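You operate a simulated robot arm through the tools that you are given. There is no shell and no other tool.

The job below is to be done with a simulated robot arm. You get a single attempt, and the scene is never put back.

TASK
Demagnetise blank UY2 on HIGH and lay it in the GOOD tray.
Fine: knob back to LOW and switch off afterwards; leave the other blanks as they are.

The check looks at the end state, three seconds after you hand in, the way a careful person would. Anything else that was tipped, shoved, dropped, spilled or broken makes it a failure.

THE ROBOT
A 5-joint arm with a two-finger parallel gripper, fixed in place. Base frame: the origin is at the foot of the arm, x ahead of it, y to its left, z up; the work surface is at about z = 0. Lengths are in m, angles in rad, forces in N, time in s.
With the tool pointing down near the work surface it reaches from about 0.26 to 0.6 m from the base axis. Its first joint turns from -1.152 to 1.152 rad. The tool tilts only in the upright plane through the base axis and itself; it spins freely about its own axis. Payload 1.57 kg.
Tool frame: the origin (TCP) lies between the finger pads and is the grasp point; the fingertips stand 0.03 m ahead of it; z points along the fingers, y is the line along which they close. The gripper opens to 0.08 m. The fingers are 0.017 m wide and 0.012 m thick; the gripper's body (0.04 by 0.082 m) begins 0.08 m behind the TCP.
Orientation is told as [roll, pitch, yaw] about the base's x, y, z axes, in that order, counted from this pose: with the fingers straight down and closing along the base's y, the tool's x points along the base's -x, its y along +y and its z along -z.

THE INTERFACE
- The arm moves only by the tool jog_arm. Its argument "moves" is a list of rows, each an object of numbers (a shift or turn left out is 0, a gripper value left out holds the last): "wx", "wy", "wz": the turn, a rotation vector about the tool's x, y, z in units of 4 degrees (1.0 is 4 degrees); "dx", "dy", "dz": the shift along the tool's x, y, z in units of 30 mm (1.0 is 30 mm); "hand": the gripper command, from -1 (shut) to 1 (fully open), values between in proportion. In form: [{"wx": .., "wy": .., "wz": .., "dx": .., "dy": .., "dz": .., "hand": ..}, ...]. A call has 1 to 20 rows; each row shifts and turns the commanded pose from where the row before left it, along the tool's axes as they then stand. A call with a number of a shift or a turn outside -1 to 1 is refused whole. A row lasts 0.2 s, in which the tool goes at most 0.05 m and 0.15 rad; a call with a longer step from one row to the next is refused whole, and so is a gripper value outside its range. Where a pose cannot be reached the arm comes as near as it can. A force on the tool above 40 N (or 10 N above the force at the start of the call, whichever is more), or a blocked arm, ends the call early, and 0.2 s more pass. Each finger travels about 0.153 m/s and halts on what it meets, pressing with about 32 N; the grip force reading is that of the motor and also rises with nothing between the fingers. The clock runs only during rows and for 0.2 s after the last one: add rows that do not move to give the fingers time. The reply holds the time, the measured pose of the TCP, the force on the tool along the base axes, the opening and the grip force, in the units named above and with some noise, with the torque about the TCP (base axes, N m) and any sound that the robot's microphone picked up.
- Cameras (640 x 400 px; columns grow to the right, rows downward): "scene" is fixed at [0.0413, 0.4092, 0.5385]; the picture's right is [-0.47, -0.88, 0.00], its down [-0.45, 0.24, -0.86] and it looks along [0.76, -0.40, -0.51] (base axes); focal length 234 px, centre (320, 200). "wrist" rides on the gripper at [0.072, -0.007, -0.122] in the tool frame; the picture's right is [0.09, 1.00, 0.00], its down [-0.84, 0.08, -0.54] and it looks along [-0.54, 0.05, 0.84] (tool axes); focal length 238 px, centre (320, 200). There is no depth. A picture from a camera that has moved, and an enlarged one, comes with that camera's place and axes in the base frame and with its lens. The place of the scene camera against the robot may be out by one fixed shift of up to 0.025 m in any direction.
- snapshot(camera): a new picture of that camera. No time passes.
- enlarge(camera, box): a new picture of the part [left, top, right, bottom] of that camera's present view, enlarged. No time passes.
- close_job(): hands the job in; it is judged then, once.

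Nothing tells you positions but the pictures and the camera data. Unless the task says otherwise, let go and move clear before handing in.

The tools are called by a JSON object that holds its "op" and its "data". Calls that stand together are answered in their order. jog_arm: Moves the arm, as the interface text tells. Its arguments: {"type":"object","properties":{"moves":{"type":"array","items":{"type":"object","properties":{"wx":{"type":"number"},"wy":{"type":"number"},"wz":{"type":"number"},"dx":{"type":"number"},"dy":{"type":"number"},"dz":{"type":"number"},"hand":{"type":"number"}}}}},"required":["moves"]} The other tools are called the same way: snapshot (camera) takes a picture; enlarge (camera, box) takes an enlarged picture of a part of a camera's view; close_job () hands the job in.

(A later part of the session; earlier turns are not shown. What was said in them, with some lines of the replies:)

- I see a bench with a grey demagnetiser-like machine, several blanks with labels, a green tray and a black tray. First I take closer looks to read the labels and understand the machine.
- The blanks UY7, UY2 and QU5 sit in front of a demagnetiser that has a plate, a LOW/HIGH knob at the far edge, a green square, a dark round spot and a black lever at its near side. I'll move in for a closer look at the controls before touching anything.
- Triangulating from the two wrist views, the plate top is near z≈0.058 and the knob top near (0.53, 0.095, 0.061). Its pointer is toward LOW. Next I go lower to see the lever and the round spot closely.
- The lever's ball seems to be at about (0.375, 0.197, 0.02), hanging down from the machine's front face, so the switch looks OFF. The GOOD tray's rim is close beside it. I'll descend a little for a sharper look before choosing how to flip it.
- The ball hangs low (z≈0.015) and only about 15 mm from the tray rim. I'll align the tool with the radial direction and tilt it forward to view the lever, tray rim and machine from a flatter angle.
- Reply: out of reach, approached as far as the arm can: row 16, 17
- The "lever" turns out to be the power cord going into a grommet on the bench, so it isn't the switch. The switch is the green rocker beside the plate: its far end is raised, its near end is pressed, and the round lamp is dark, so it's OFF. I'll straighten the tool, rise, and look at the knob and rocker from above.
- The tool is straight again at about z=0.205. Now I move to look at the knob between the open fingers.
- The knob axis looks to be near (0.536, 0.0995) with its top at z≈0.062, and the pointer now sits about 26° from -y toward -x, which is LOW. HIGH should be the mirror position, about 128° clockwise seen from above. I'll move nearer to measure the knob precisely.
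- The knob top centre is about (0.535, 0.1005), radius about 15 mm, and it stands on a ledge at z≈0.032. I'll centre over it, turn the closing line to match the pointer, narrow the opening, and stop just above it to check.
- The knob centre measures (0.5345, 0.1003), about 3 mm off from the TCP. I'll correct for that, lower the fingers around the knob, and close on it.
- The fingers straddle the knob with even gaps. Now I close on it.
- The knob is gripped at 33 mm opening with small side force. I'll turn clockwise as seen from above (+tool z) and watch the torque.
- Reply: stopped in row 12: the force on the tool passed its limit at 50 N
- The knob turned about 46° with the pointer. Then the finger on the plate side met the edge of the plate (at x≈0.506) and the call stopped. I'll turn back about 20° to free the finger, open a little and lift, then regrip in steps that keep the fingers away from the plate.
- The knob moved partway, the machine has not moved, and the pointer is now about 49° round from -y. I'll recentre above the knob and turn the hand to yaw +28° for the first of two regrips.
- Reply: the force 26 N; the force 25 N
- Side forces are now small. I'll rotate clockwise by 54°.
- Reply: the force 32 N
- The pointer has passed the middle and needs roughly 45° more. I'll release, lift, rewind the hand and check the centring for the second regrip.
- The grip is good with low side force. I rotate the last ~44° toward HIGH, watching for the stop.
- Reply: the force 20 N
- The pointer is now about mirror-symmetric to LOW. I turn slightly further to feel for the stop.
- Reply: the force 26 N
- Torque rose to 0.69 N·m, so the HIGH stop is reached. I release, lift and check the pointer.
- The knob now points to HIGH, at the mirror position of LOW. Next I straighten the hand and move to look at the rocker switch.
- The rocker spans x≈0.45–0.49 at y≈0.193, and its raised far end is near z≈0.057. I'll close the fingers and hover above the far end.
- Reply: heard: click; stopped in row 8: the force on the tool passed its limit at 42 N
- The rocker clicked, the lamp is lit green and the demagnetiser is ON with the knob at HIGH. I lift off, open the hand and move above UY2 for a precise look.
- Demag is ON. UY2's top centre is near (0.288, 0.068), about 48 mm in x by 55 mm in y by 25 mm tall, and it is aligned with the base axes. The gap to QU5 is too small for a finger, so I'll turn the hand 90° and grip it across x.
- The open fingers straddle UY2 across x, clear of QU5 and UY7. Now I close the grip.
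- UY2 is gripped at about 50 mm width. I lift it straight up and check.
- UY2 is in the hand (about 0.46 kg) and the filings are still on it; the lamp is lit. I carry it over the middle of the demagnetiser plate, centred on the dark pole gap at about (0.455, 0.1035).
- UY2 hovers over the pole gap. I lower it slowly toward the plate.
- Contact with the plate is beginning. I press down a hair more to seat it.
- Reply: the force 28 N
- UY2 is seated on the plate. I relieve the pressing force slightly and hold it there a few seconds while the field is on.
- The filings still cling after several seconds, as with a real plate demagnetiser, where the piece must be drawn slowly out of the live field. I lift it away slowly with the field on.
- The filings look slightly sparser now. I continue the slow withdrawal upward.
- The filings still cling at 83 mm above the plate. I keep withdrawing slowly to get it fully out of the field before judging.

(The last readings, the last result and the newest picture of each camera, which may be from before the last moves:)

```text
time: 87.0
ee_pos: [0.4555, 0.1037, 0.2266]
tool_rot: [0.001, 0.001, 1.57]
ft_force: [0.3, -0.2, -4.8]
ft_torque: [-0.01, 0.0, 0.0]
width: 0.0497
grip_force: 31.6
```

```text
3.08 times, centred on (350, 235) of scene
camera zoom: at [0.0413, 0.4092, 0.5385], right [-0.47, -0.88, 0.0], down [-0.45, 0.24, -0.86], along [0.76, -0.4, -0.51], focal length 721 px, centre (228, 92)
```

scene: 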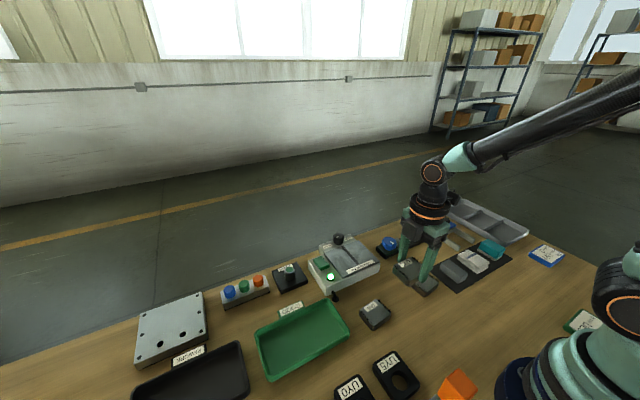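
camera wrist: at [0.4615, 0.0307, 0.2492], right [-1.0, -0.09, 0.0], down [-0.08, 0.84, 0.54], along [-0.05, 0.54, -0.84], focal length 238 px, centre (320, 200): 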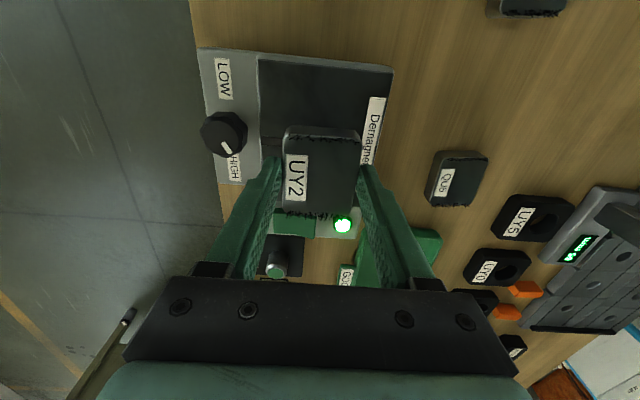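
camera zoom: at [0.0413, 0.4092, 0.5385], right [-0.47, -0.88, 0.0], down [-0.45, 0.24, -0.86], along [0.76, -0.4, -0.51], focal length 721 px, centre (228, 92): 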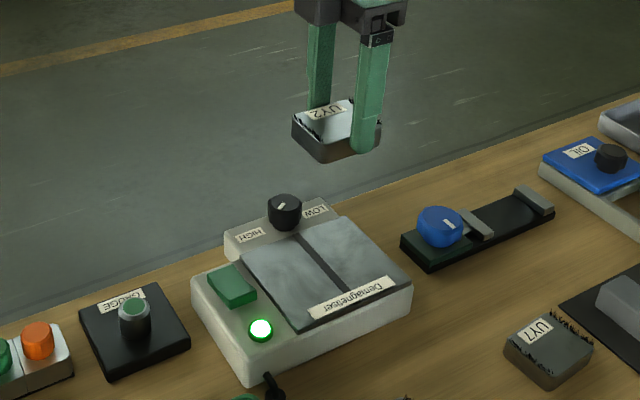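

A straight lift from the plate left it magnetised. Next I'll try the usual stroke: set the blank on one side of the pole gap and slide it slowly across the gap and off the edge while the field is on. First I come down at y≈0.135.

{"op": "jog_arm", "data": {"moves": [{"dx": -0.52}, {"dx": -0.52}, {"dz": 0.9}, {"dz": 0.9}, {"dz": 0.9}, {"dz": 0.9}, {"dz": 0.7}, {"dz": 0.2}, {"dz": 0.1}, {}]}}

{"op": "enlarge", "data": {"camera": "wrist", "box": [220, 80, 420, 240]}}

{"op": "enlarge", "data": {"camera": "scene", "box": [310, 220, 390, 290]}}

```text
time: 89.2
ee_pos: [0.4538, 0.1363, 0.0898]
tool_rot: [-0.001, -0.001, 1.569]
ft_force: [-0.5, 0.4, -6.0]
ft_torque: [0.0, -0.02, 0.03]
width: 0.0499
grip_force: 31.9
```

```text
2.50 times, centred on (320, 160) of wrist
camera zoom: at [0.4605, 0.0637, 0.2128], right [-1.0, -0.09, 0.0], down [-0.08, 0.84, 0.54], along [-0.05, 0.54, -0.84], focal length 596 px, centre (320, 300)
```

zoom: 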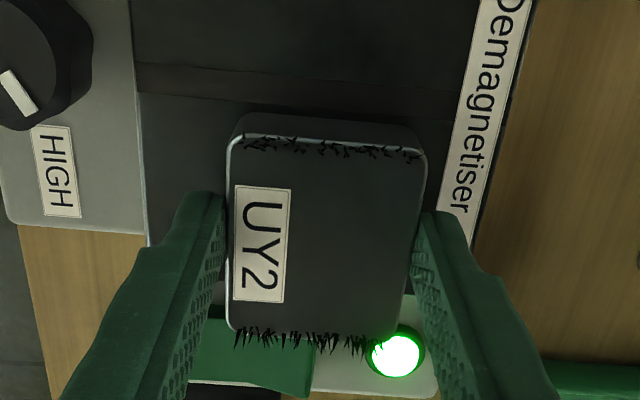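

```text
5.71 times, centred on (350, 255) of scene
camera zoom: at [0.0413, 0.4093, 0.5385], right [-0.47, -0.88, 0.0], down [-0.45, 0.24, -0.86], along [0.76, -0.4, -0.51], focal length 1339 px, centre (149, -114)
```

zoom: 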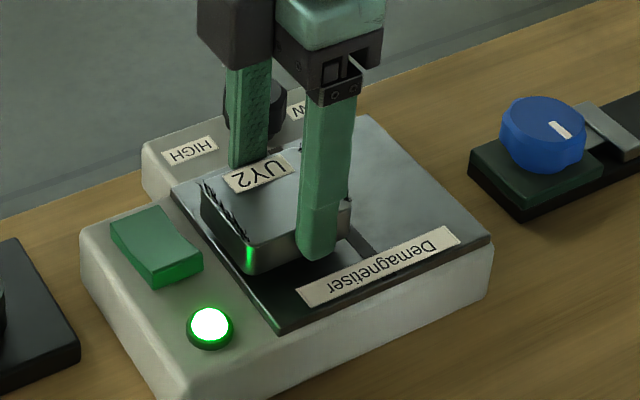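

{"op": "jog_arm", "data": {"moves": [{"dz": 0.08}, {"dz": 0.07}, {}, {"dx": 0.08}, {"dx": 0.08}, {"dx": 0.08}, {"dx": 0.08}, {"dx": 0.08}, {"dx": 0.08}, {"dx": 0.08}, {"dx": 0.08}, {"dx": 0.08}, {"dx": 0.08}, {"dx": 0.08}, {"dx": 0.08}, {"dx": 0.08}, {"dx": 0.08}, {"dx": 0.08}, {"dx": 0.08}, {"dx": 0.08}]}}

{"op": "enlarge", "data": {"camera": "wrist", "box": [220, 80, 420, 240]}}

```text
time: 93.4
ee_pos: [0.4557, 0.0956, 0.0841]
tool_rot: [0.001, -0.002, 1.57]
ft_force: [-0.1, 0.3, -2.3]
ft_torque: [0.07, 0.06, -0.05]
width: 0.0496
grip_force: 31.8
```

```text
2.50 times, centred on (320, 160) of wrist
camera zoom: at [0.4625, 0.023, 0.2056], right [-1.0, -0.09, 0.0], down [-0.08, 0.84, 0.54], along [-0.05, 0.54, -0.84], focal length 596 px, centre (320, 300)
```

zoom: 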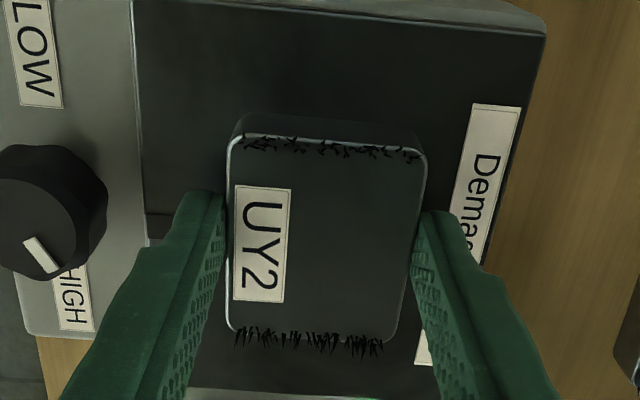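

{"op": "jog_arm", "data": {"moves": [{"dx": 0.08}, {"dx": 0.08}, {"dx": 0.08}, {"dx": 0.08}, {"dx": 0.08}, {"dx": 0.08}, {"dx": 0.08}, {"dx": 0.08}, {"dx": 0.08}, {"dx": 0.08}, {"dx": 0.08}, {"dx": 0.08}, {"dx": 0.08}, {"dx": 0.08}, {"dx": 0.08}, {"dx": 0.08, "dz": -0.02}, {"dx": 0.08, "dz": -0.04}, {"dx": 0.08, "dz": -0.06}, {"dx": 0.08, "dz": -0.08}, {"dx": 0.08, "dz": -0.08}]}}

{"op": "enlarge", "data": {"camera": "wrist", "box": [220, 80, 420, 240]}}

{"op": "enlarge", "data": {"camera": "scene", "box": [310, 210, 410, 290]}}

```text
time: 97.6
ee_pos: [0.4546, 0.0475, 0.0942]
tool_rot: [0.001, 0.001, 1.573]
ft_force: [0.1, -1.5, -4.6]
ft_torque: [0.01, -0.01, 0.01]
width: 0.0496
grip_force: 32.2
```

```text
2.50 times, centred on (320, 160) of wrist
camera zoom: at [0.4626, -0.0257, 0.2157], right [-1.0, -0.09, 0.0], down [-0.08, 0.84, 0.54], along [-0.05, 0.54, -0.84], focal length 596 px, centre (320, 300)
```

zoom: 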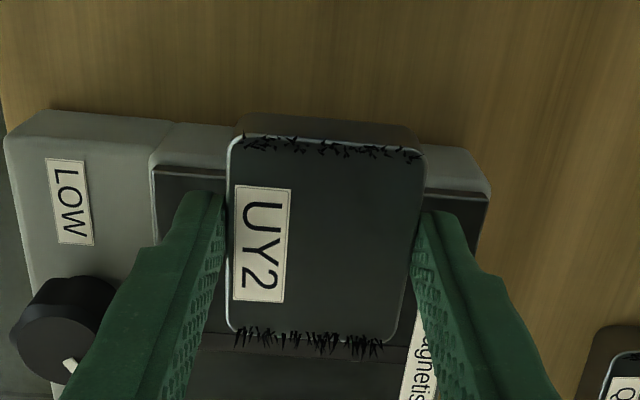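

```text
5.00 times, centred on (360, 250) of scene
camera zoom: at [0.0413, 0.4092, 0.5385], right [-0.47, -0.88, 0.0], down [-0.45, 0.24, -0.86], along [0.76, -0.4, -0.51], focal length 1172 px, centre (120, -50)
```

zoom: 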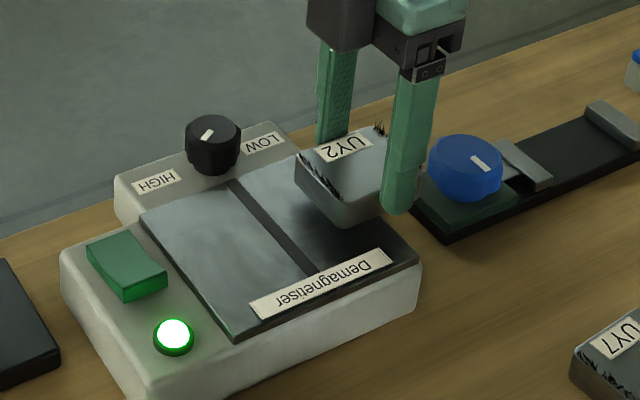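

{"op": "jog_arm", "data": {"moves": [{"dx": 0.06, "dz": -0.07}, {"dx": 0.06, "dz": -0.07}, {"dx": 0.06, "dz": -0.07}, {"dx": 0.06, "dz": -0.07}, {"dx": 0.06, "dz": -0.07}, {"dx": 0.06, "dz": -0.07}, {"dx": 0.06, "dz": -0.07}, {"dx": 0.06, "dz": -0.07}, {"dx": 0.06, "dz": -0.07}, {"dx": 0.06, "dz": -0.07}, {"dx": 0.06, "dz": -0.07}, {"dx": 0.06, "dz": -0.07}, {"dx": 0.06, "dz": -0.07}, {"dx": 0.06, "dz": -0.07}, {"dx": 0.06, "dz": -0.07}, {"dx": 0.06, "dz": -0.07}, {"dx": 0.06, "dz": -0.07}, {"dx": 0.06, "dz": -0.07}, {"dx": 0.06, "dz": -0.07}, {"dx": 0.06, "dz": -0.07}]}}

{"op": "jog_arm", "data": {"moves": [{"dx": 0.06, "dz": -0.1}, {"dx": 0.06, "dz": -0.1}, {"dx": 0.06, "dz": -0.1}, {"dx": 0.06, "dz": -0.1}, {"dx": 0.06, "dz": -0.1}, {"dx": 0.06, "dz": -0.1}, {"dx": 0.06, "dz": -0.1}, {"dx": 0.06, "dz": -0.1}, {"dx": 0.06, "dz": -0.1}, {"dx": 0.06, "dz": -0.1}, {"dx": 0.06, "dz": -0.1}, {"dx": 0.06, "dz": -0.1}, {"dx": 0.06, "dz": -0.1}, {"dx": 0.06, "dz": -0.1}, {"dx": 0.06, "dz": -0.1}, {"dx": 0.06, "dz": -0.1}, {"dx": 0.06, "dz": -0.1}, {"dx": 0.06, "dz": -0.1}, {"dx": 0.06, "dz": -0.1}, {"dx": 0.06, "dz": -0.1}]}}

{"op": "enlarge", "data": {"camera": "wrist", "box": [220, 80, 420, 240]}}

{"op": "enlarge", "data": {"camera": "scene", "box": [310, 190, 430, 290]}}

```text
time: 101.8
ee_pos: [0.4541, 0.0107, 0.1356]
tool_rot: [0.0, 0.002, 1.572]
ft_force: [0.1, 0.7, -4.1]
ft_torque: [0.02, 0.01, -0.01]
width: 0.0499
grip_force: 32.0
```

```text
time: 106.0
ee_pos: [0.4553, -0.025, 0.1934]
tool_rot: [0.001, -0.001, 1.569]
ft_force: [0.0, 0.5, -4.1]
ft_torque: [0.01, -0.01, 0.02]
width: 0.0498
grip_force: 31.9
```

```text
2.50 times, centred on (320, 160) of wrist
camera zoom: at [0.4619, -0.0984, 0.3172], right [-1.0, -0.09, 0.0], down [-0.08, 0.84, 0.54], along [-0.05, 0.54, -0.84], focal length 596 px, centre (320, 300)
```

zoom: 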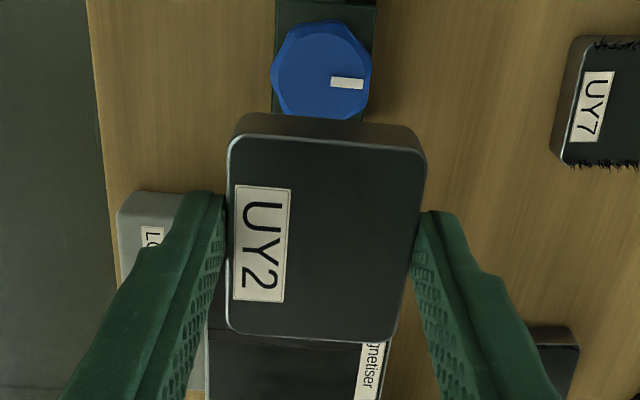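

```text
4.00 times, centred on (370, 240) of scene
camera zoom: at [0.0413, 0.4092, 0.5385], right [-0.47, -0.88, 0.0], down [-0.45, 0.24, -0.86], along [0.76, -0.4, -0.51], focal length 938 px, centre (120, 40)
```

zoom: 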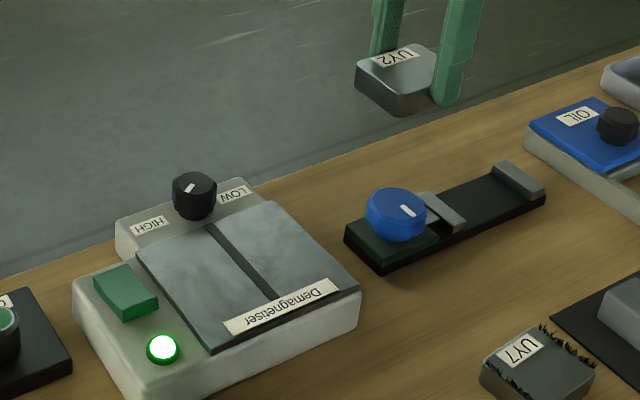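

The filings have dropped off UY2 — it is demagnetised — and UY7 still has its own. I carry UY2 well clear of the live plate (back, then across, high up) toward the GOOD tray.

{"op": "jog_arm", "data": {"moves": [{"dy": 0.7, "dz": -0.3}, {"dy": 0.85, "dz": -0.4}, {"dy": 0.85, "dz": -0.4}, {"dy": 0.85, "dz": -0.4}, {"dy": 0.85, "dz": -0.4}, {"dx": -0.9}, {"dx": -0.9}, {"dx": -0.9}, {"dx": -0.9}, {"dx": -0.9}, {"dx": -0.9}, {"dx": -0.9}, {"dx": -0.9}, {"dx": -0.9}, {"dx": -0.9}, {"dx": -0.9}, {"dx": -0.9}, {}]}}

{"op": "snapshot", "data": {"camera": "wrist"}}

{"op": "snapshot", "data": {"camera": "scene"}}

```text
time: 109.8
ee_pos: [0.3307, 0.2972, 0.2515]
tool_rot: [0.0, 0.001, 1.57]
ft_force: [0.6, 0.5, -4.4]
ft_torque: [-0.02, 0.02, 0.0]
width: 0.0496
grip_force: 32.3
```

```text
taken
camera wrist: at [0.3374, 0.2251, 0.3743], right [-1.0, -0.09, 0.0], down [-0.08, 0.84, 0.54], along [-0.05, 0.54, -0.84], focal length 238 px, centre (320, 200)
```

wrist: 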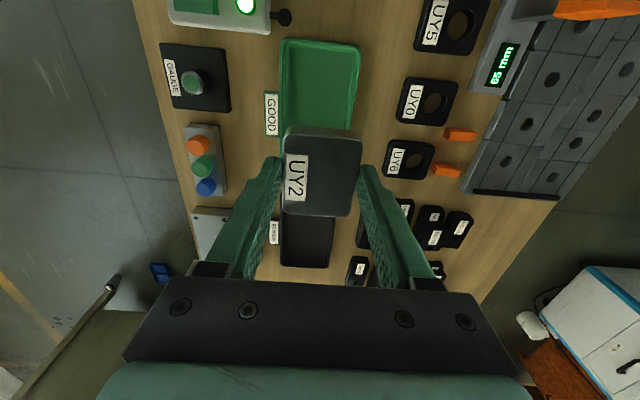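

```text
taken
```

scene: 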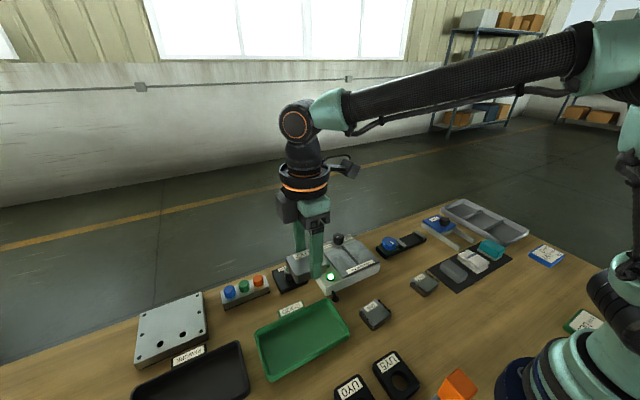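

UY2 hangs above the GOOD tray (tray centre about x 0.334, y 0.31). I turn the hand to yaw 0 so the fingers open along the tray's long side.

{"op": "jog_arm", "data": {"moves": [{"wz": 1}, {"wz": 1}, {"wz": 1}, {"wz": 1}, {"wz": 1}, {"wz": 1}, {"wz": 1}, {"wz": 1}, {"wz": 1}, {"wz": 1}, {"wz": 1}, {"wz": 1}, {"wz": 1}, {"wz": 1}, {"wz": 1}, {"wz": 1}, {"wz": 1}, {"wz": 1}, {"wz": 1}, {"wz": 1}]}}

{"op": "jog_arm", "data": {"moves": [{"wz": 1}, {"wz": 1}, {"wz": 0.5}, {"dx": -0.1, "dy": 0.27}, {"dz": 0.9}, {"dz": 0.9}, {"dz": 0.9}, {"dz": 0.9}, {}]}}

{"op": "snapshot", "data": {"camera": "wrist"}}

{"op": "enlarge", "data": {"camera": "scene", "box": [230, 230, 390, 400]}}

```text
time: 114.0
ee_pos: [0.3319, 0.2991, 0.2527]
tool_rot: [0.0, 0.001, 0.174]
ft_force: [-0.4, 0.0, -4.8]
ft_torque: [0.01, 0.03, 0.0]
width: 0.0498
grip_force: 31.5
```

```text
time: 116.0
ee_pos: [0.3341, 0.3051, 0.145]
tool_rot: [0.0, 0.001, 0.0]
ft_force: [-0.5, 0.7, -4.8]
ft_torque: [0.01, -0.03, 0.02]
width: 0.0498
grip_force: 32.2
```

```text
taken
camera wrist: at [0.262, 0.2983, 0.2674], right [-0.09, 1.0, 0.0], down [0.84, 0.08, 0.54], along [0.54, 0.05, -0.84], focal length 238 px, centre (320, 200)
```

wrist: 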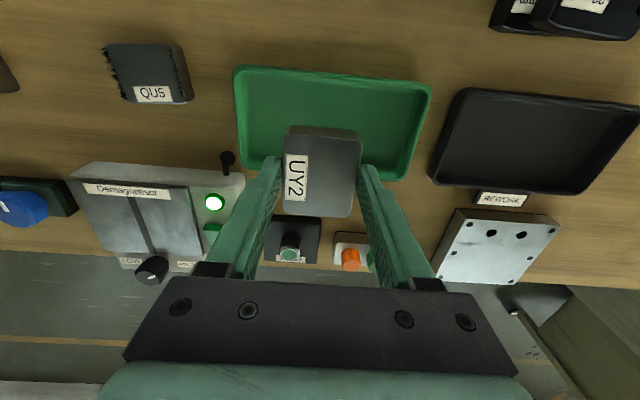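

```text
2.35 times, centred on (310, 315) of scene
camera zoom: at [0.0413, 0.4093, 0.5385], right [-0.47, -0.88, 0.0], down [-0.45, 0.24, -0.86], along [0.76, -0.4, -0.51], focal length 552 px, centre (344, -71)
```

zoom: 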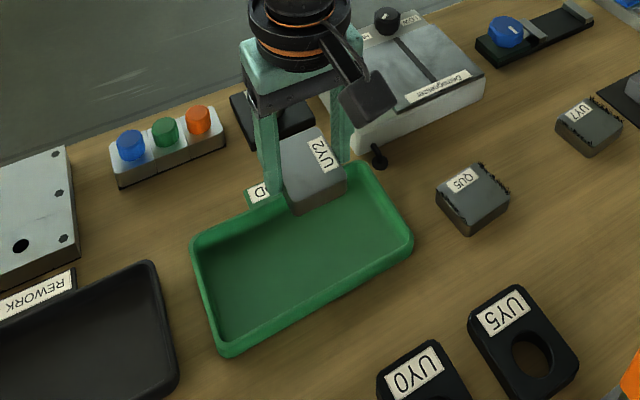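

UY2 is aligned within the tray footprint. I lower it into the tray, slowly at the end.

{"op": "jog_arm", "data": {"moves": [{"dz": 0.9}, {"dz": 0.9}, {"dz": 0.8}, {"dz": 0.3}, {"dz": 0.15}, {}]}}

{"op": "enlarge", "data": {"camera": "scene", "box": [250, 270, 370, 380]}}

```text
time: 117.4
ee_pos: [0.3338, 0.309, 0.0525]
tool_rot: [0.0, 0.0, -0.001]
ft_force: [0.2, 0.0, -5.2]
ft_torque: [-0.03, 0.03, 0.02]
width: 0.0497
grip_force: 31.6
```

```text
3.64 times, centred on (310, 325) of scene
camera zoom: at [0.0413, 0.4093, 0.5385], right [-0.47, -0.88, 0.0], down [-0.45, 0.24, -0.86], along [0.76, -0.4, -0.51], focal length 852 px, centre (356, -254)
```

zoom: 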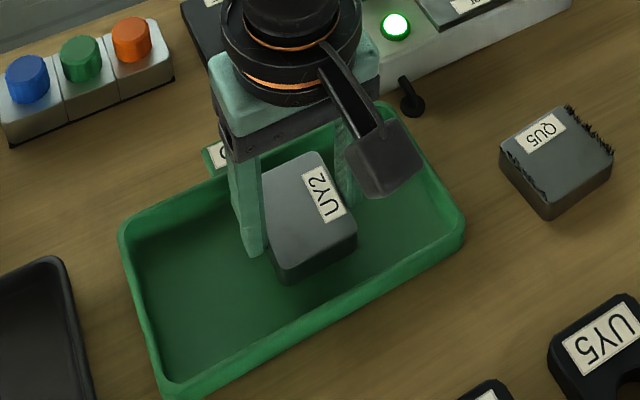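

{"op": "jog_arm", "data": {"moves": [{"dz": 0.07}, {"dz": 0.07}, {"dz": 0.07}, {"dz": 0.05}, {}]}}

{"op": "jog_arm", "data": {"moves": [{"dz": 0.04}, {}]}}

{"op": "jog_arm", "data": {"moves": [{"dz": 0.04}, {}]}}

```text
time: 118.6
ee_pos: [0.3342, 0.3079, 0.0438]
tool_rot: [-0.001, 0.0, -0.001]
ft_force: [-0.2, 0.5, -5.5]
ft_torque: [0.02, 0.01, 0.02]
width: 0.0497
grip_force: 31.4
```

```text
time: 119.2
ee_pos: [0.3342, 0.3089, 0.0442]
tool_rot: [0.0, 0.001, 0.001]
ft_force: [-0.4, -0.1, -4.3]
ft_torque: [0.0, 0.01, 0.01]
width: 0.0497
grip_force: 31.9
```

```text
time: 119.8
ee_pos: [0.3352, 0.3074, 0.0437]
tool_rot: [0.001, 0.0, -0.001]
ft_force: [-3.5, -3.1, 8.3]
ft_torque: [-0.19, 0.19, 0.03]
width: 0.05
grip_force: 32.0
```

UY2 touches the tray floor. I open the fingers and lift clear.

{"op": "jog_arm", "data": {"moves": [{"dz": -0.01}, {"hand": 0.6}, {"hand": 0.6}, {"hand": 0.6}, {"dz": -0.4}, {"dz": -0.8}, {"dz": -0.9}, {"dz": -0.9}, {"dz": -0.9}, {}]}}

{"op": "snapshot", "data": {"camera": "wrist"}}

{"op": "snapshot", "data": {"camera": "scene"}}

```text
time: 122.0
ee_pos: [0.3351, 0.305, 0.1597]
tool_rot: [0.0, 0.0, -0.001]
ft_force: [0.2, 0.8, 0.4]
ft_torque: [0.01, 0.06, 0.02]
width: 0.0639
grip_force: 0.1
```

```text
taken
camera wrist: at [0.2636, 0.2983, 0.2816], right [-0.09, 1.0, 0.0], down [0.84, 0.08, 0.54], along [0.54, 0.05, -0.84], focal length 238 px, centre (320, 200)
```

wrist: 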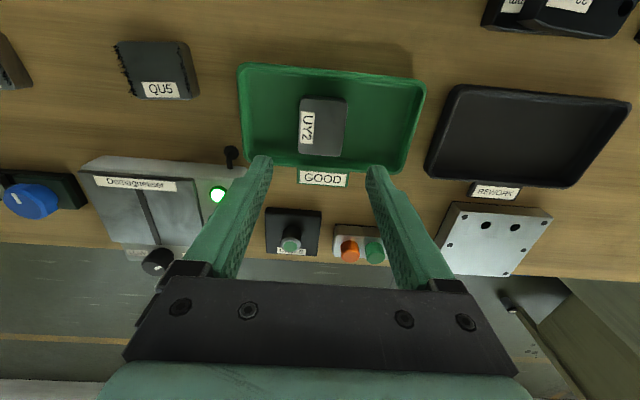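

```text
taken
```

scene: 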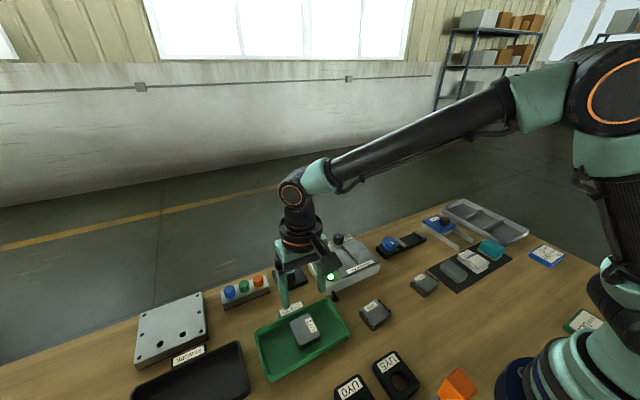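

UY2 lies flat in the GOOD tray. Now I return the knob to LOW: I move back above it with yaw −33° and a narrow opening.

{"op": "jog_arm", "data": {"moves": [{"dz": -0.7}, {"dz": -0.6, "hand": 0.1}, {"dx": -0.738, "dy": -0.76}, {"dx": -0.738, "dy": -0.76}, {"dx": -0.738, "dy": -0.76}, {"dx": -0.738, "dy": -0.76}, {"dx": -0.738, "dy": -0.76}, {"dx": -0.738, "dy": -0.76}, {"dx": -0.738, "dy": -0.76}, {"dx": -0.738, "dy": -0.76}, {"dx": -0.738, "dy": -0.76}, {"wz": 1}, {"wz": 1}, {"wz": 1}, {"wz": 1}, {"wz": 1}, {"wz": 1}, {"wz": 1}, {"wz": 1}, {"wz": 0.25}]}}

{"op": "jog_arm", "data": {"moves": [{"dz": 0.9}, {"dz": 0.9}, {"dz": 0.9}, {}]}}

{"op": "enlarge", "data": {"camera": "wrist", "box": [240, 90, 400, 200]}}

{"op": "enlarge", "data": {"camera": "scene", "box": [230, 210, 420, 390]}}

```text
time: 126.2
ee_pos: [0.5333, 0.1011, 0.1989]
tool_rot: [0.0, -0.001, -0.579]
ft_force: [0.1, -0.1, 0.1]
ft_torque: [0.04, -0.01, 0.03]
width: 0.0445
grip_force: 0.0
```

```text
time: 127.2
ee_pos: [0.5351, 0.1023, 0.1163]
tool_rot: [0.001, -0.001, -0.575]
ft_force: [1.2, 0.5, -0.2]
ft_torque: [-0.03, 0.0, 0.03]
width: 0.0437
grip_force: 0.0
```

```text
3.64 times, centred on (320, 145) of wrist
camera zoom: at [0.4705, 0.1356, 0.239], right [0.47, 0.89, 0.0], down [0.74, -0.39, 0.54], along [0.48, -0.25, -0.84], focal length 867 px, centre (320, 400)
```

zoom: 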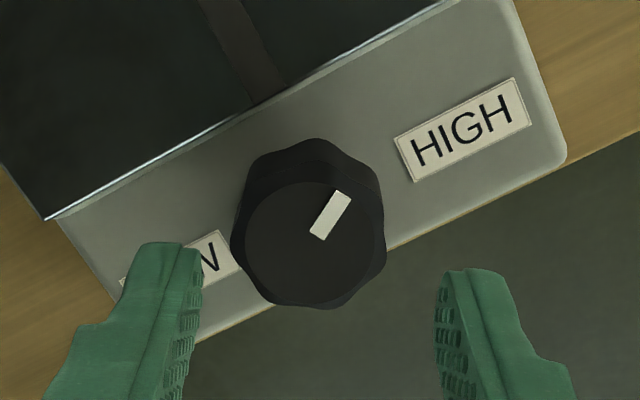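

```text
2.22 times, centred on (325, 300) of scene
camera zoom: at [0.0413, 0.4092, 0.5385], right [-0.47, -0.88, 0.0], down [-0.45, 0.24, -0.86], along [0.76, -0.4, -0.51], focal length 521 px, centre (309, -22)
```

zoom: 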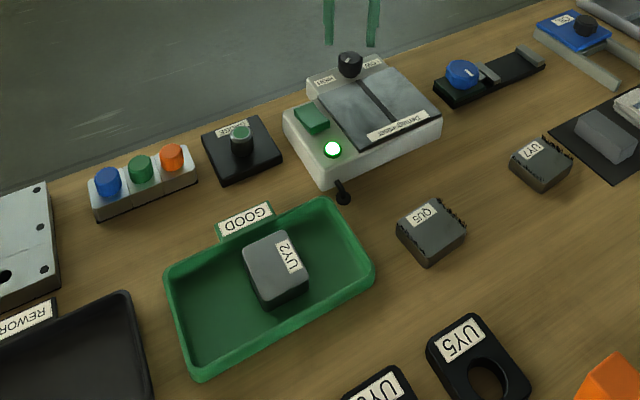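

The pointer is still at HIGH and UY2 rests flat in the tray with no filings. I centre, lower over the knob and grip it.

{"op": "jog_arm", "data": {"moves": [{"dx": -0.033, "dy": -0.063}, {"dz": 0.8}, {"dz": 0.75}, {}, {"hand": -1}, {"hand": -1}, {"hand": -1}]}}

```text
time: 128.8
ee_pos: [0.5356, 0.0992, 0.072]
tool_rot: [0.002, 0.001, -0.575]
ft_force: [5.1, 2.8, -5.9]
ft_torque: [-0.02, -0.24, 0.0]
width: 0.0335
grip_force: 41.1
```

Gripped with low side forces. I turn counter-clockwise by 66° (to yaw +33°).

{"op": "jog_arm", "data": {"moves": [{"wz": -1}, {"wz": -1}, {"wz": -1}, {"wz": -1}, {"wz": -1}, {"wz": -1}, {"wz": -1}, {"wz": -1}, {"wz": -1}, {"wz": -1}, {"wz": -1}, {"wz": -1}, {"wz": -1}, {"wz": -1}, {"wz": -1}, {"wz": -1}, {}]}}

{"op": "enlarge", "data": {"camera": "wrist", "box": [240, 110, 400, 220]}}

```text
time: 132.4
ee_pos: [0.5345, 0.1005, 0.0711]
tool_rot: [-0.001, -0.006, 0.546]
ft_force: [15.9, 24.6, -0.6]
ft_torque: [0.31, 0.24, -0.02]
width: 0.0335
grip_force: 41.6
```

```text
3.64 times, centred on (320, 165) of wrist
camera zoom: at [0.4761, 0.0568, 0.1942], right [-0.59, 0.8, 0.0], down [0.67, 0.5, 0.55], along [0.44, 0.32, -0.84], focal length 867 px, centre (320, 327)
```

zoom: 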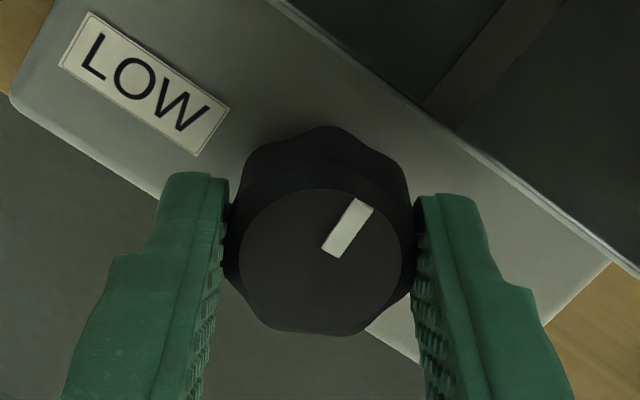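

The knob is about halfway. I release, lift, rewind the hand and check the centring.

{"op": "jog_arm", "data": {"moves": [{"hand": 0.08}, {"hand": 0.08}, {"dz": -0.6}, {"dz": -0.7}, {"wz": 1}, {"wz": 1}, {"wz": 1}, {"wz": 1}, {"wz": 1}, {"wz": 1}, {"wz": 1}, {"wz": 1}, {"wz": 1}, {"wz": 1}, {"wz": 1}, {"wz": 1}, {"wz": 1}, {"wz": 1}, {"wz": 1}, {"wz": 1}]}}

{"op": "enlarge", "data": {"camera": "wrist", "box": [240, 90, 400, 200]}}

```text
time: 136.6
ee_pos: [0.5333, 0.0992, 0.1105]
tool_rot: [0.002, 0.0, -0.576]
ft_force: [-1.2, 0.8, 0.7]
ft_torque: [0.01, 0.02, -0.03]
width: 0.0431
grip_force: 0.0
```

```text
3.64 times, centred on (320, 145) of wrist
camera zoom: at [0.4695, 0.1324, 0.2326], right [0.47, 0.88, 0.0], down [0.74, -0.39, 0.54], along [0.48, -0.25, -0.84], focal length 867 px, centre (320, 400)
```

zoom: 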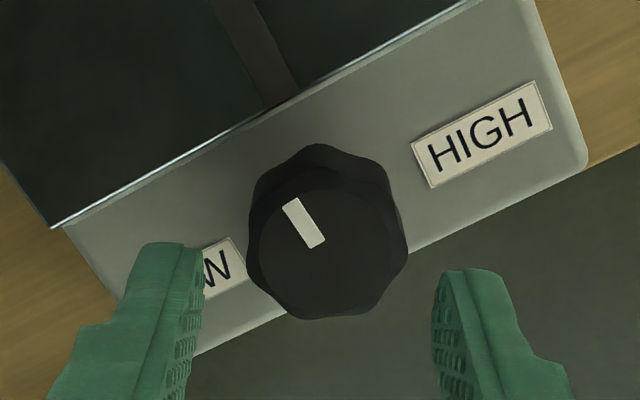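

{"op": "jog_arm", "data": {"moves": [{"dx": -0.015, "dy": 0.05}, {"dz": 0.7}, {"dz": 0.63}, {}, {"hand": -1}, {"hand": -1}, {"hand": -1}]}}

```text
time: 138.2
ee_pos: [0.5333, 0.0993, 0.0685]
tool_rot: [-0.003, 0.002, -0.578]
ft_force: [-12.0, -15.5, 6.0]
ft_torque: [-0.1, 0.31, 0.03]
width: 0.0337
grip_force: 41.3
```

{"op": "jog_arm", "data": {"moves": [{"dy": -0.035}, {}]}}

```text
time: 138.8
ee_pos: [0.535, 0.0988, 0.0696]
tool_rot: [-0.001, 0.002, -0.575]
ft_force: [-7.4, -13.6, 5.8]
ft_torque: [0.08, 0.73, 0.03]
width: 0.0335
grip_force: 41.2
```

Side force is acceptable. I turn the remaining angle toward LOW, first 48°.

{"op": "jog_arm", "data": {"moves": [{"wz": -1}, {"wz": -1}, {"wz": -1}, {"wz": -1}, {"wz": -1}, {"wz": -1}, {"wz": -1}, {"wz": -1}, {"wz": -1}, {"wz": -1}, {"wz": -1}, {"wz": -1}, {}]}}

{"op": "enlarge", "data": {"camera": "wrist", "box": [240, 110, 400, 220]}}

```text
time: 141.6
ee_pos: [0.5343, 0.1003, 0.0708]
tool_rot: [-0.001, -0.004, 0.264]
ft_force: [16.5, 4.1, -20.8]
ft_torque: [0.06, -0.22, 0.01]
width: 0.0339
grip_force: 41.5
```

```text
3.64 times, centred on (320, 165) of wrist
camera zoom: at [0.4665, 0.0743, 0.192], right [-0.35, 0.94, 0.0], down [0.79, 0.29, 0.54], along [0.51, 0.19, -0.84], focal length 867 px, centre (320, 327)
```

zoom: 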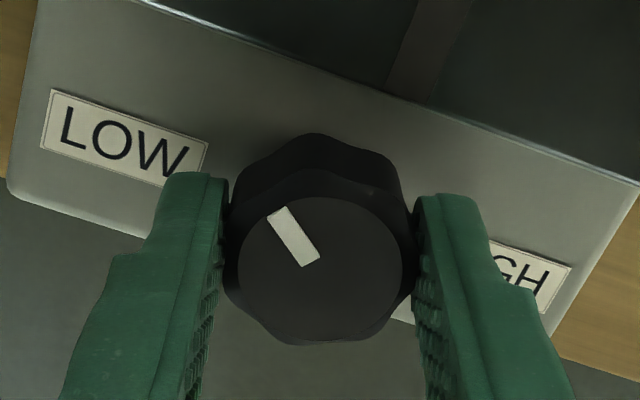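

{"op": "jog_arm", "data": {"moves": [{"wz": -1}, {"wz": -1}, {}]}}

{"op": "jog_arm", "data": {"moves": [{"wz": -1}, {}]}}

{"op": "enlarge", "data": {"camera": "wrist", "box": [240, 110, 400, 220]}}

```text
time: 142.4
ee_pos: [0.5339, 0.0993, 0.0704]
tool_rot: [-0.002, 0.001, 0.405]
ft_force: [19.3, 9.5, -15.9]
ft_torque: [-0.05, 0.24, -0.02]
width: 0.0336
grip_force: 41.3
```

```text
time: 143.0
ee_pos: [0.5333, 0.1002, 0.0696]
tool_rot: [0.0, -0.002, 0.47]
ft_force: [6.4, 7.1, -6.5]
ft_torque: [0.47, -0.77, -0.33]
width: 0.0337
grip_force: 41.9
```

```text
3.64 times, centred on (320, 165) of wrist
camera zoom: at [0.4726, 0.0605, 0.1923], right [-0.53, 0.85, 0.0], down [0.71, 0.45, 0.54], along [0.46, 0.29, -0.84], focal length 867 px, centre (320, 327)
```

zoom: 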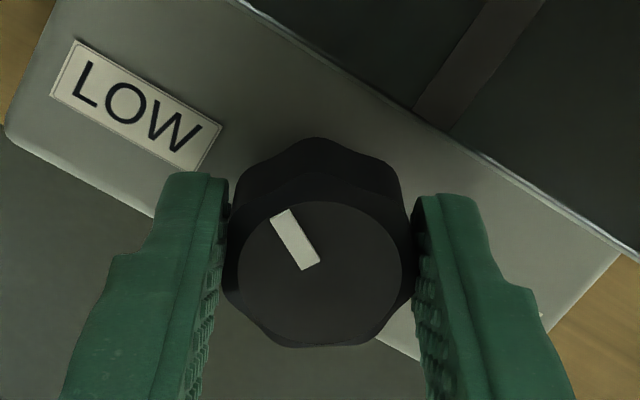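

{"op": "jog_arm", "data": {"moves": [{"wz": -0.6}, {}]}}

```text
time: 143.6
ee_pos: [0.5323, 0.0997, 0.07]
tool_rot: [0.0, 0.003, 0.512]
ft_force: [1.4, 0.3, 0.2]
ft_torque: [0.01, -0.06, -0.2]
width: 0.0336
grip_force: 41.4
```

The LOW stop is felt (torque −0.2 to −0.33 N·m). I release, lift and check the pointer.

{"op": "jog_arm", "data": {"moves": [{"hand": 0.08}, {"hand": 0.08}, {"dz": -0.6}, {"dz": -0.7}, {"dz": -0.8}, {"dz": -0.8}, {"wz": 1}, {"wz": 1}, {"wz": 1}, {"wz": 1}, {"wz": 1}, {"wz": 1}, {"wz": 1}, {"wz": 0.33}, {}]}}

{"op": "enlarge", "data": {"camera": "wrist", "box": [240, 80, 400, 190]}}

{"op": "enlarge", "data": {"camera": "scene", "box": [290, 215, 390, 300]}}

```text
time: 146.8
ee_pos: [0.5343, 0.0989, 0.1571]
tool_rot: [0.0, 0.0, 0.001]
ft_force: [0.1, 0.8, 0.4]
ft_torque: [0.0, 0.04, 0.01]
width: 0.0434
grip_force: 0.0
```

```text
3.64 times, centred on (320, 135) of wrist
camera zoom: at [0.4628, 0.0919, 0.28], right [-0.09, 1.0, 0.0], down [0.84, 0.08, 0.54], along [0.54, 0.05, -0.84], focal length 867 px, centre (320, 436)
```

zoom: 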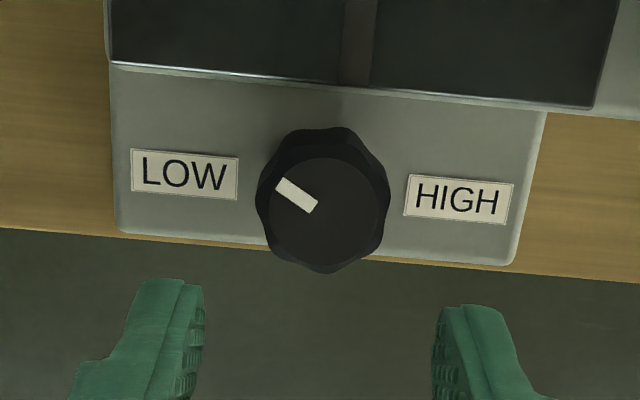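

```text
4.71 times, centred on (340, 258) of scene
camera zoom: at [0.0413, 0.4092, 0.5385], right [-0.47, -0.88, 0.0], down [-0.45, 0.24, -0.86], along [0.76, -0.4, -0.51], focal length 1103 px, centre (226, -71)
```

zoom: 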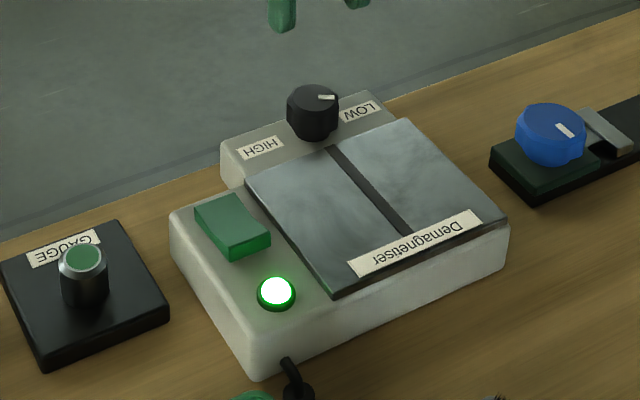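

The pointer is back on the LOW side, but I want to compare it with the starting picture. I move the camera to the same viewpoint as before.

{"op": "jog_arm", "data": {"moves": [{"dx": 0.65, "dy": 0.035, "hand": 1}, {"dx": 0.64, "dy": 0.035, "hand": 1}, {}]}}

{"op": "enlarge", "data": {"camera": "wrist", "box": [250, 120, 390, 220]}}

```text
time: 147.6
ee_pos: [0.4946, 0.1011, 0.1593]
tool_rot: [0.0, 0.001, 0.002]
ft_force: [0.1, 0.1, -0.7]
ft_torque: [0.01, 0.0, 0.0]
width: 0.08
grip_force: 0.0
```

```text
4.00 times, centred on (320, 170) of wrist
camera zoom: at [0.4227, 0.0936, 0.2817], right [-0.09, 1.0, 0.0], down [0.84, 0.08, 0.54], along [0.54, 0.05, -0.84], focal length 953 px, centre (320, 320)
```

zoom: 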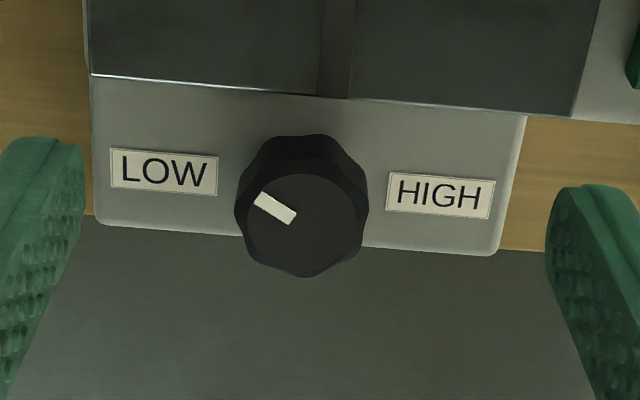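

The knob is exactly as at the start: LOW. Now I switch off: closed fingers over the raised near end of the rocker at about (0.458, 0.193).

{"op": "jog_arm", "data": {"moves": [{"dx": 0.305, "dy": 0.77, "hand": -1}, {"dx": 0.305, "dy": 0.77}, {"dx": 0.305, "dy": 0.77}, {"dx": 0.305, "dy": 0.77}, {"dz": 0.8}, {"dz": 0.8}, {}]}}

{"op": "enlarge", "data": {"camera": "wrist", "box": [240, 60, 400, 200]}}

{"op": "enlarge", "data": {"camera": "scene", "box": [290, 220, 370, 290]}}

```text
time: 149.2
ee_pos: [0.4591, 0.1939, 0.109]
tool_rot: [0.001, 0.001, 0.001]
ft_force: [0.1, 0.5, 0.5]
ft_torque: [0.0, -0.01, 0.02]
width: 0.0002
grip_force: 21.6
```

```text
2.86 times, centred on (320, 130) of wrist
camera zoom: at [0.3874, 0.1867, 0.2311], right [-0.09, 1.0, 0.0], down [0.84, 0.08, 0.54], along [0.54, 0.05, -0.84], focal length 681 px, centre (320, 400)
```

zoom: 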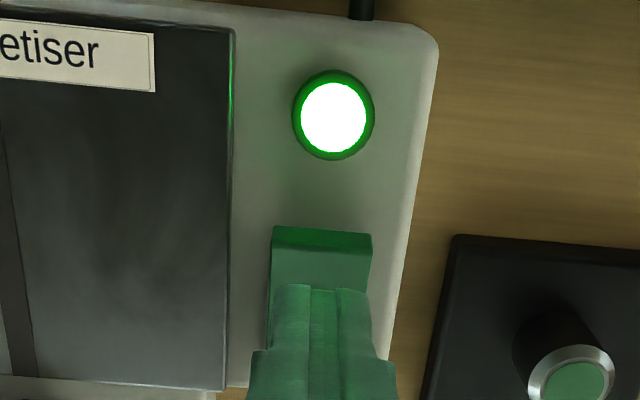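

```text
5.71 times, centred on (330, 255) of scene
camera zoom: at [0.0413, 0.4092, 0.5385], right [-0.47, -0.88, 0.0], down [-0.45, 0.24, -0.86], along [0.76, -0.4, -0.51], focal length 1339 px, centre (263, -114)
```

zoom: 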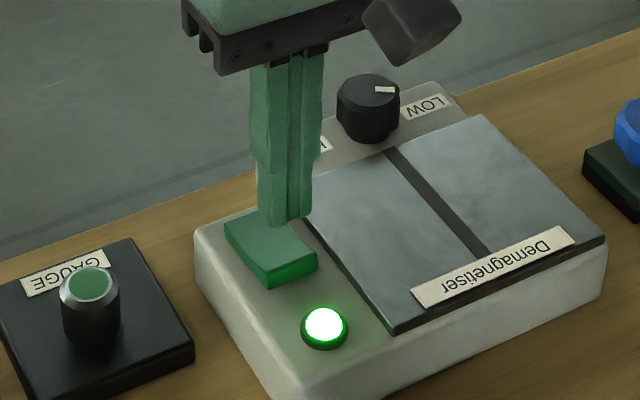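

{"op": "jog_arm", "data": {"moves": [{"dz": 0.5}, {"dz": 0.2}, {"dz": 0.1}, {"dz": 0.1}, {"dz": 0.1}, {}]}}

{"op": "enlarge", "data": {"camera": "scene", "box": [290, 220, 370, 290]}}

```text
time: 150.6
ee_pos: [0.4573, 0.193, 0.0811]
tool_rot: [0.0, 0.0, -0.002]
ft_force: [-14.1, -9.6, 35.2]
ft_torque: [-0.32, 0.15, -0.04]
width: 0.0
grip_force: 21.2
heard: click
```

```text
5.71 times, centred on (330, 255) of scene
camera zoom: at [0.0412, 0.4092, 0.5386], right [-0.47, -0.88, 0.0], down [-0.45, 0.24, -0.86], along [0.76, -0.4, -0.51], focal length 1339 px, centre (263, -114)
```

zoom: 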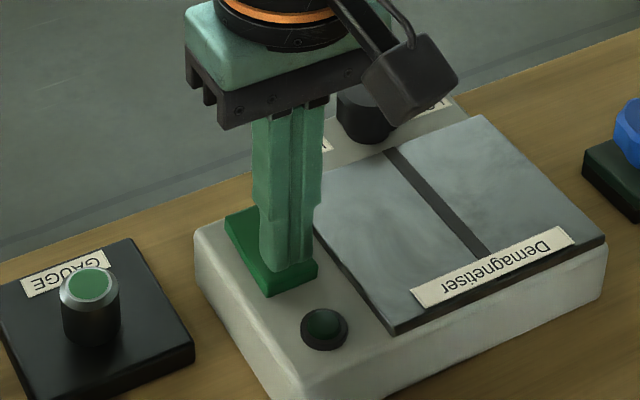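

The switch clicked and the lamp went dark, so it is OFF. I lift off straight up and take a final look at everything.

{"op": "jog_arm", "data": {"moves": [{"dz": -0.3}, {"dz": -0.8}, {"dz": -0.9}, {"dz": -0.9}, {"dz": -0.9}, {"dz": -0.9}, {"dx": 0.9, "hand": 0}, {"dx": 0.9}, {"dx": 0.9}, {"dx": 0.5}, {}]}}

{"op": "snapshot", "data": {"camera": "wrist"}}

{"op": "enlarge", "data": {"camera": "scene", "box": [230, 210, 450, 390]}}

{"op": "enlarge", "data": {"camera": "scene", "box": [290, 220, 390, 300]}}

```text
time: 153.0
ee_pos: [0.3605, 0.1929, 0.2196]
tool_rot: [0.0, -0.002, 0.002]
ft_force: [-0.5, -0.1, 0.6]
ft_torque: [-0.02, 0.0, 0.01]
width: 0.0399
grip_force: 0.1
```

```text
taken
camera wrist: at [0.2897, 0.1863, 0.3417], right [-0.09, 1.0, 0.0], down [0.84, 0.08, 0.54], along [0.54, 0.05, -0.84], focal length 238 px, centre (320, 200)
```

wrist: 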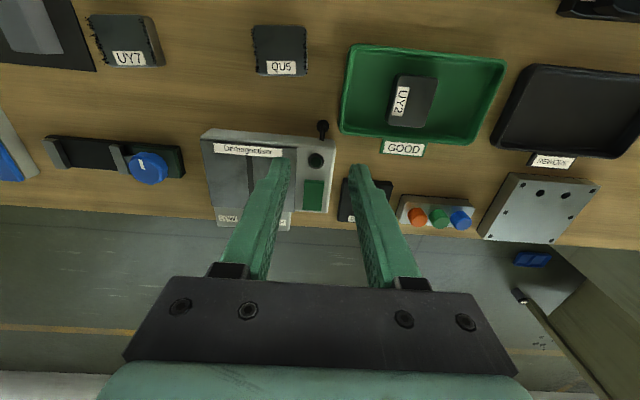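

```text
2.22 times, centred on (340, 300) of scene
camera zoom: at [0.0413, 0.4092, 0.5385], right [-0.47, -0.88, 0.0], down [-0.45, 0.24, -0.86], along [0.76, -0.4, -0.51], focal length 521 px, centre (276, -22)
```

zoom: 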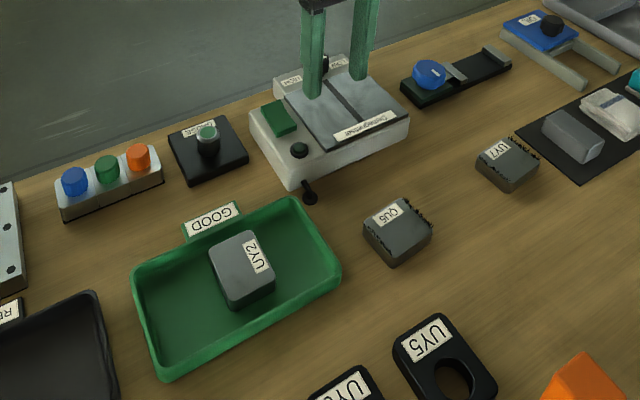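

```text
5.00 times, centred on (340, 260) of scene
camera zoom: at [0.0413, 0.4092, 0.5385], right [-0.47, -0.88, 0.0], down [-0.45, 0.24, -0.86], along [0.76, -0.4, -0.51], focal length 1172 px, centre (220, -100)
```

zoom: 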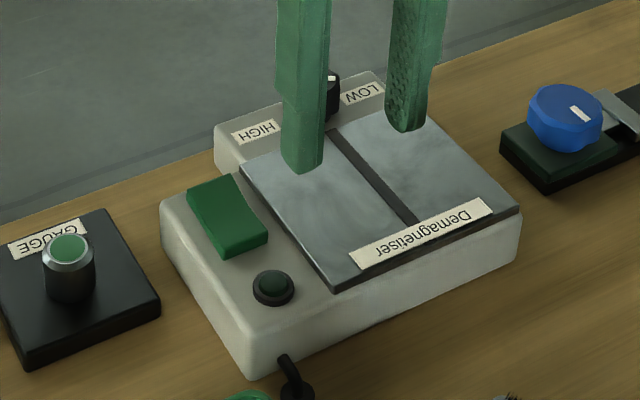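

{"op": "enlarge", "data": {"camera": "wrist", "box": [330, 30, 520, 165]}}

{"op": "enlarge", "data": {"camera": "wrist", "box": [70, 0, 330, 100]}}

```text
2.96 times, centred on (425, 98) of wrist
camera zoom: at [0.2897, 0.1863, 0.3417], right [-0.09, 1.0, 0.0], down [0.84, 0.08, 0.54], along [0.54, 0.05, -0.84], focal length 706 px, centre (9, 504)
```

zoom: 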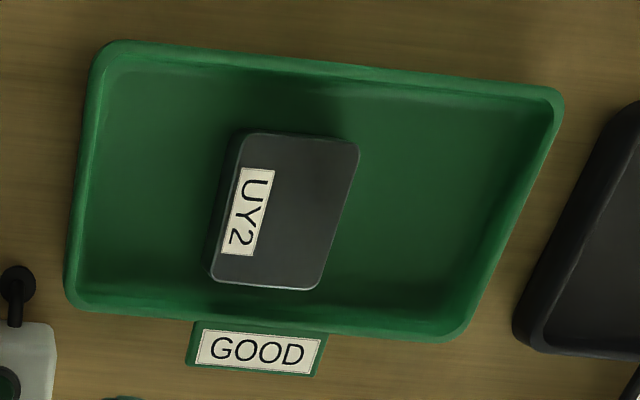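

```text
2.46 times, centred on (200, 50) of wrist
camera zoom: at [0.2897, 0.1863, 0.3417], right [-0.09, 1.0, 0.0], down [0.84, 0.08, 0.54], along [0.54, 0.05, -0.84], focal length 587 px, centre (615, 569)
```

zoom: 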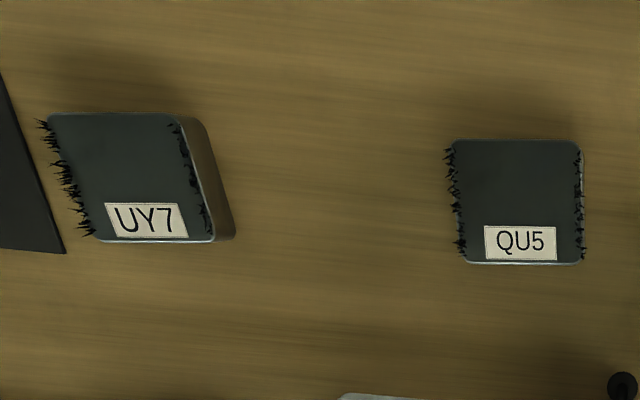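

UY2 lies flat and free of filings in the GOOD tray, and UY7 and QU5 are where they were with their filings. The knob is at LOW, the lamp is dark, and the arm is clear with empty fingers. I'm handing in the job.

{"op": "close_job", "data": {}}

```text
The job is handed in.
```

Blank UY2 was demagnetised on HIGH and now lies flat in the GOOD tray, with no filings left on it. The knob is back at LOW, the switch is off and its lamp is dark.

- **Demagnetising:** lifting UY2 straight off the plate did not work. Sliding it slowly across the pole gap and off the edge with the field on cleared it.
- **Other blanks:** UY7 and QU5 look unmoved and still carry their filings.
- **Contact during the job:** while I was turning the knob, a finger pressed against the edge of the plate and the arm stopped at its force limit (about 50 N). I backed off and regripped. In the later pictures the machine had not moved.

The arm is clear of the bench and the hand is empty.
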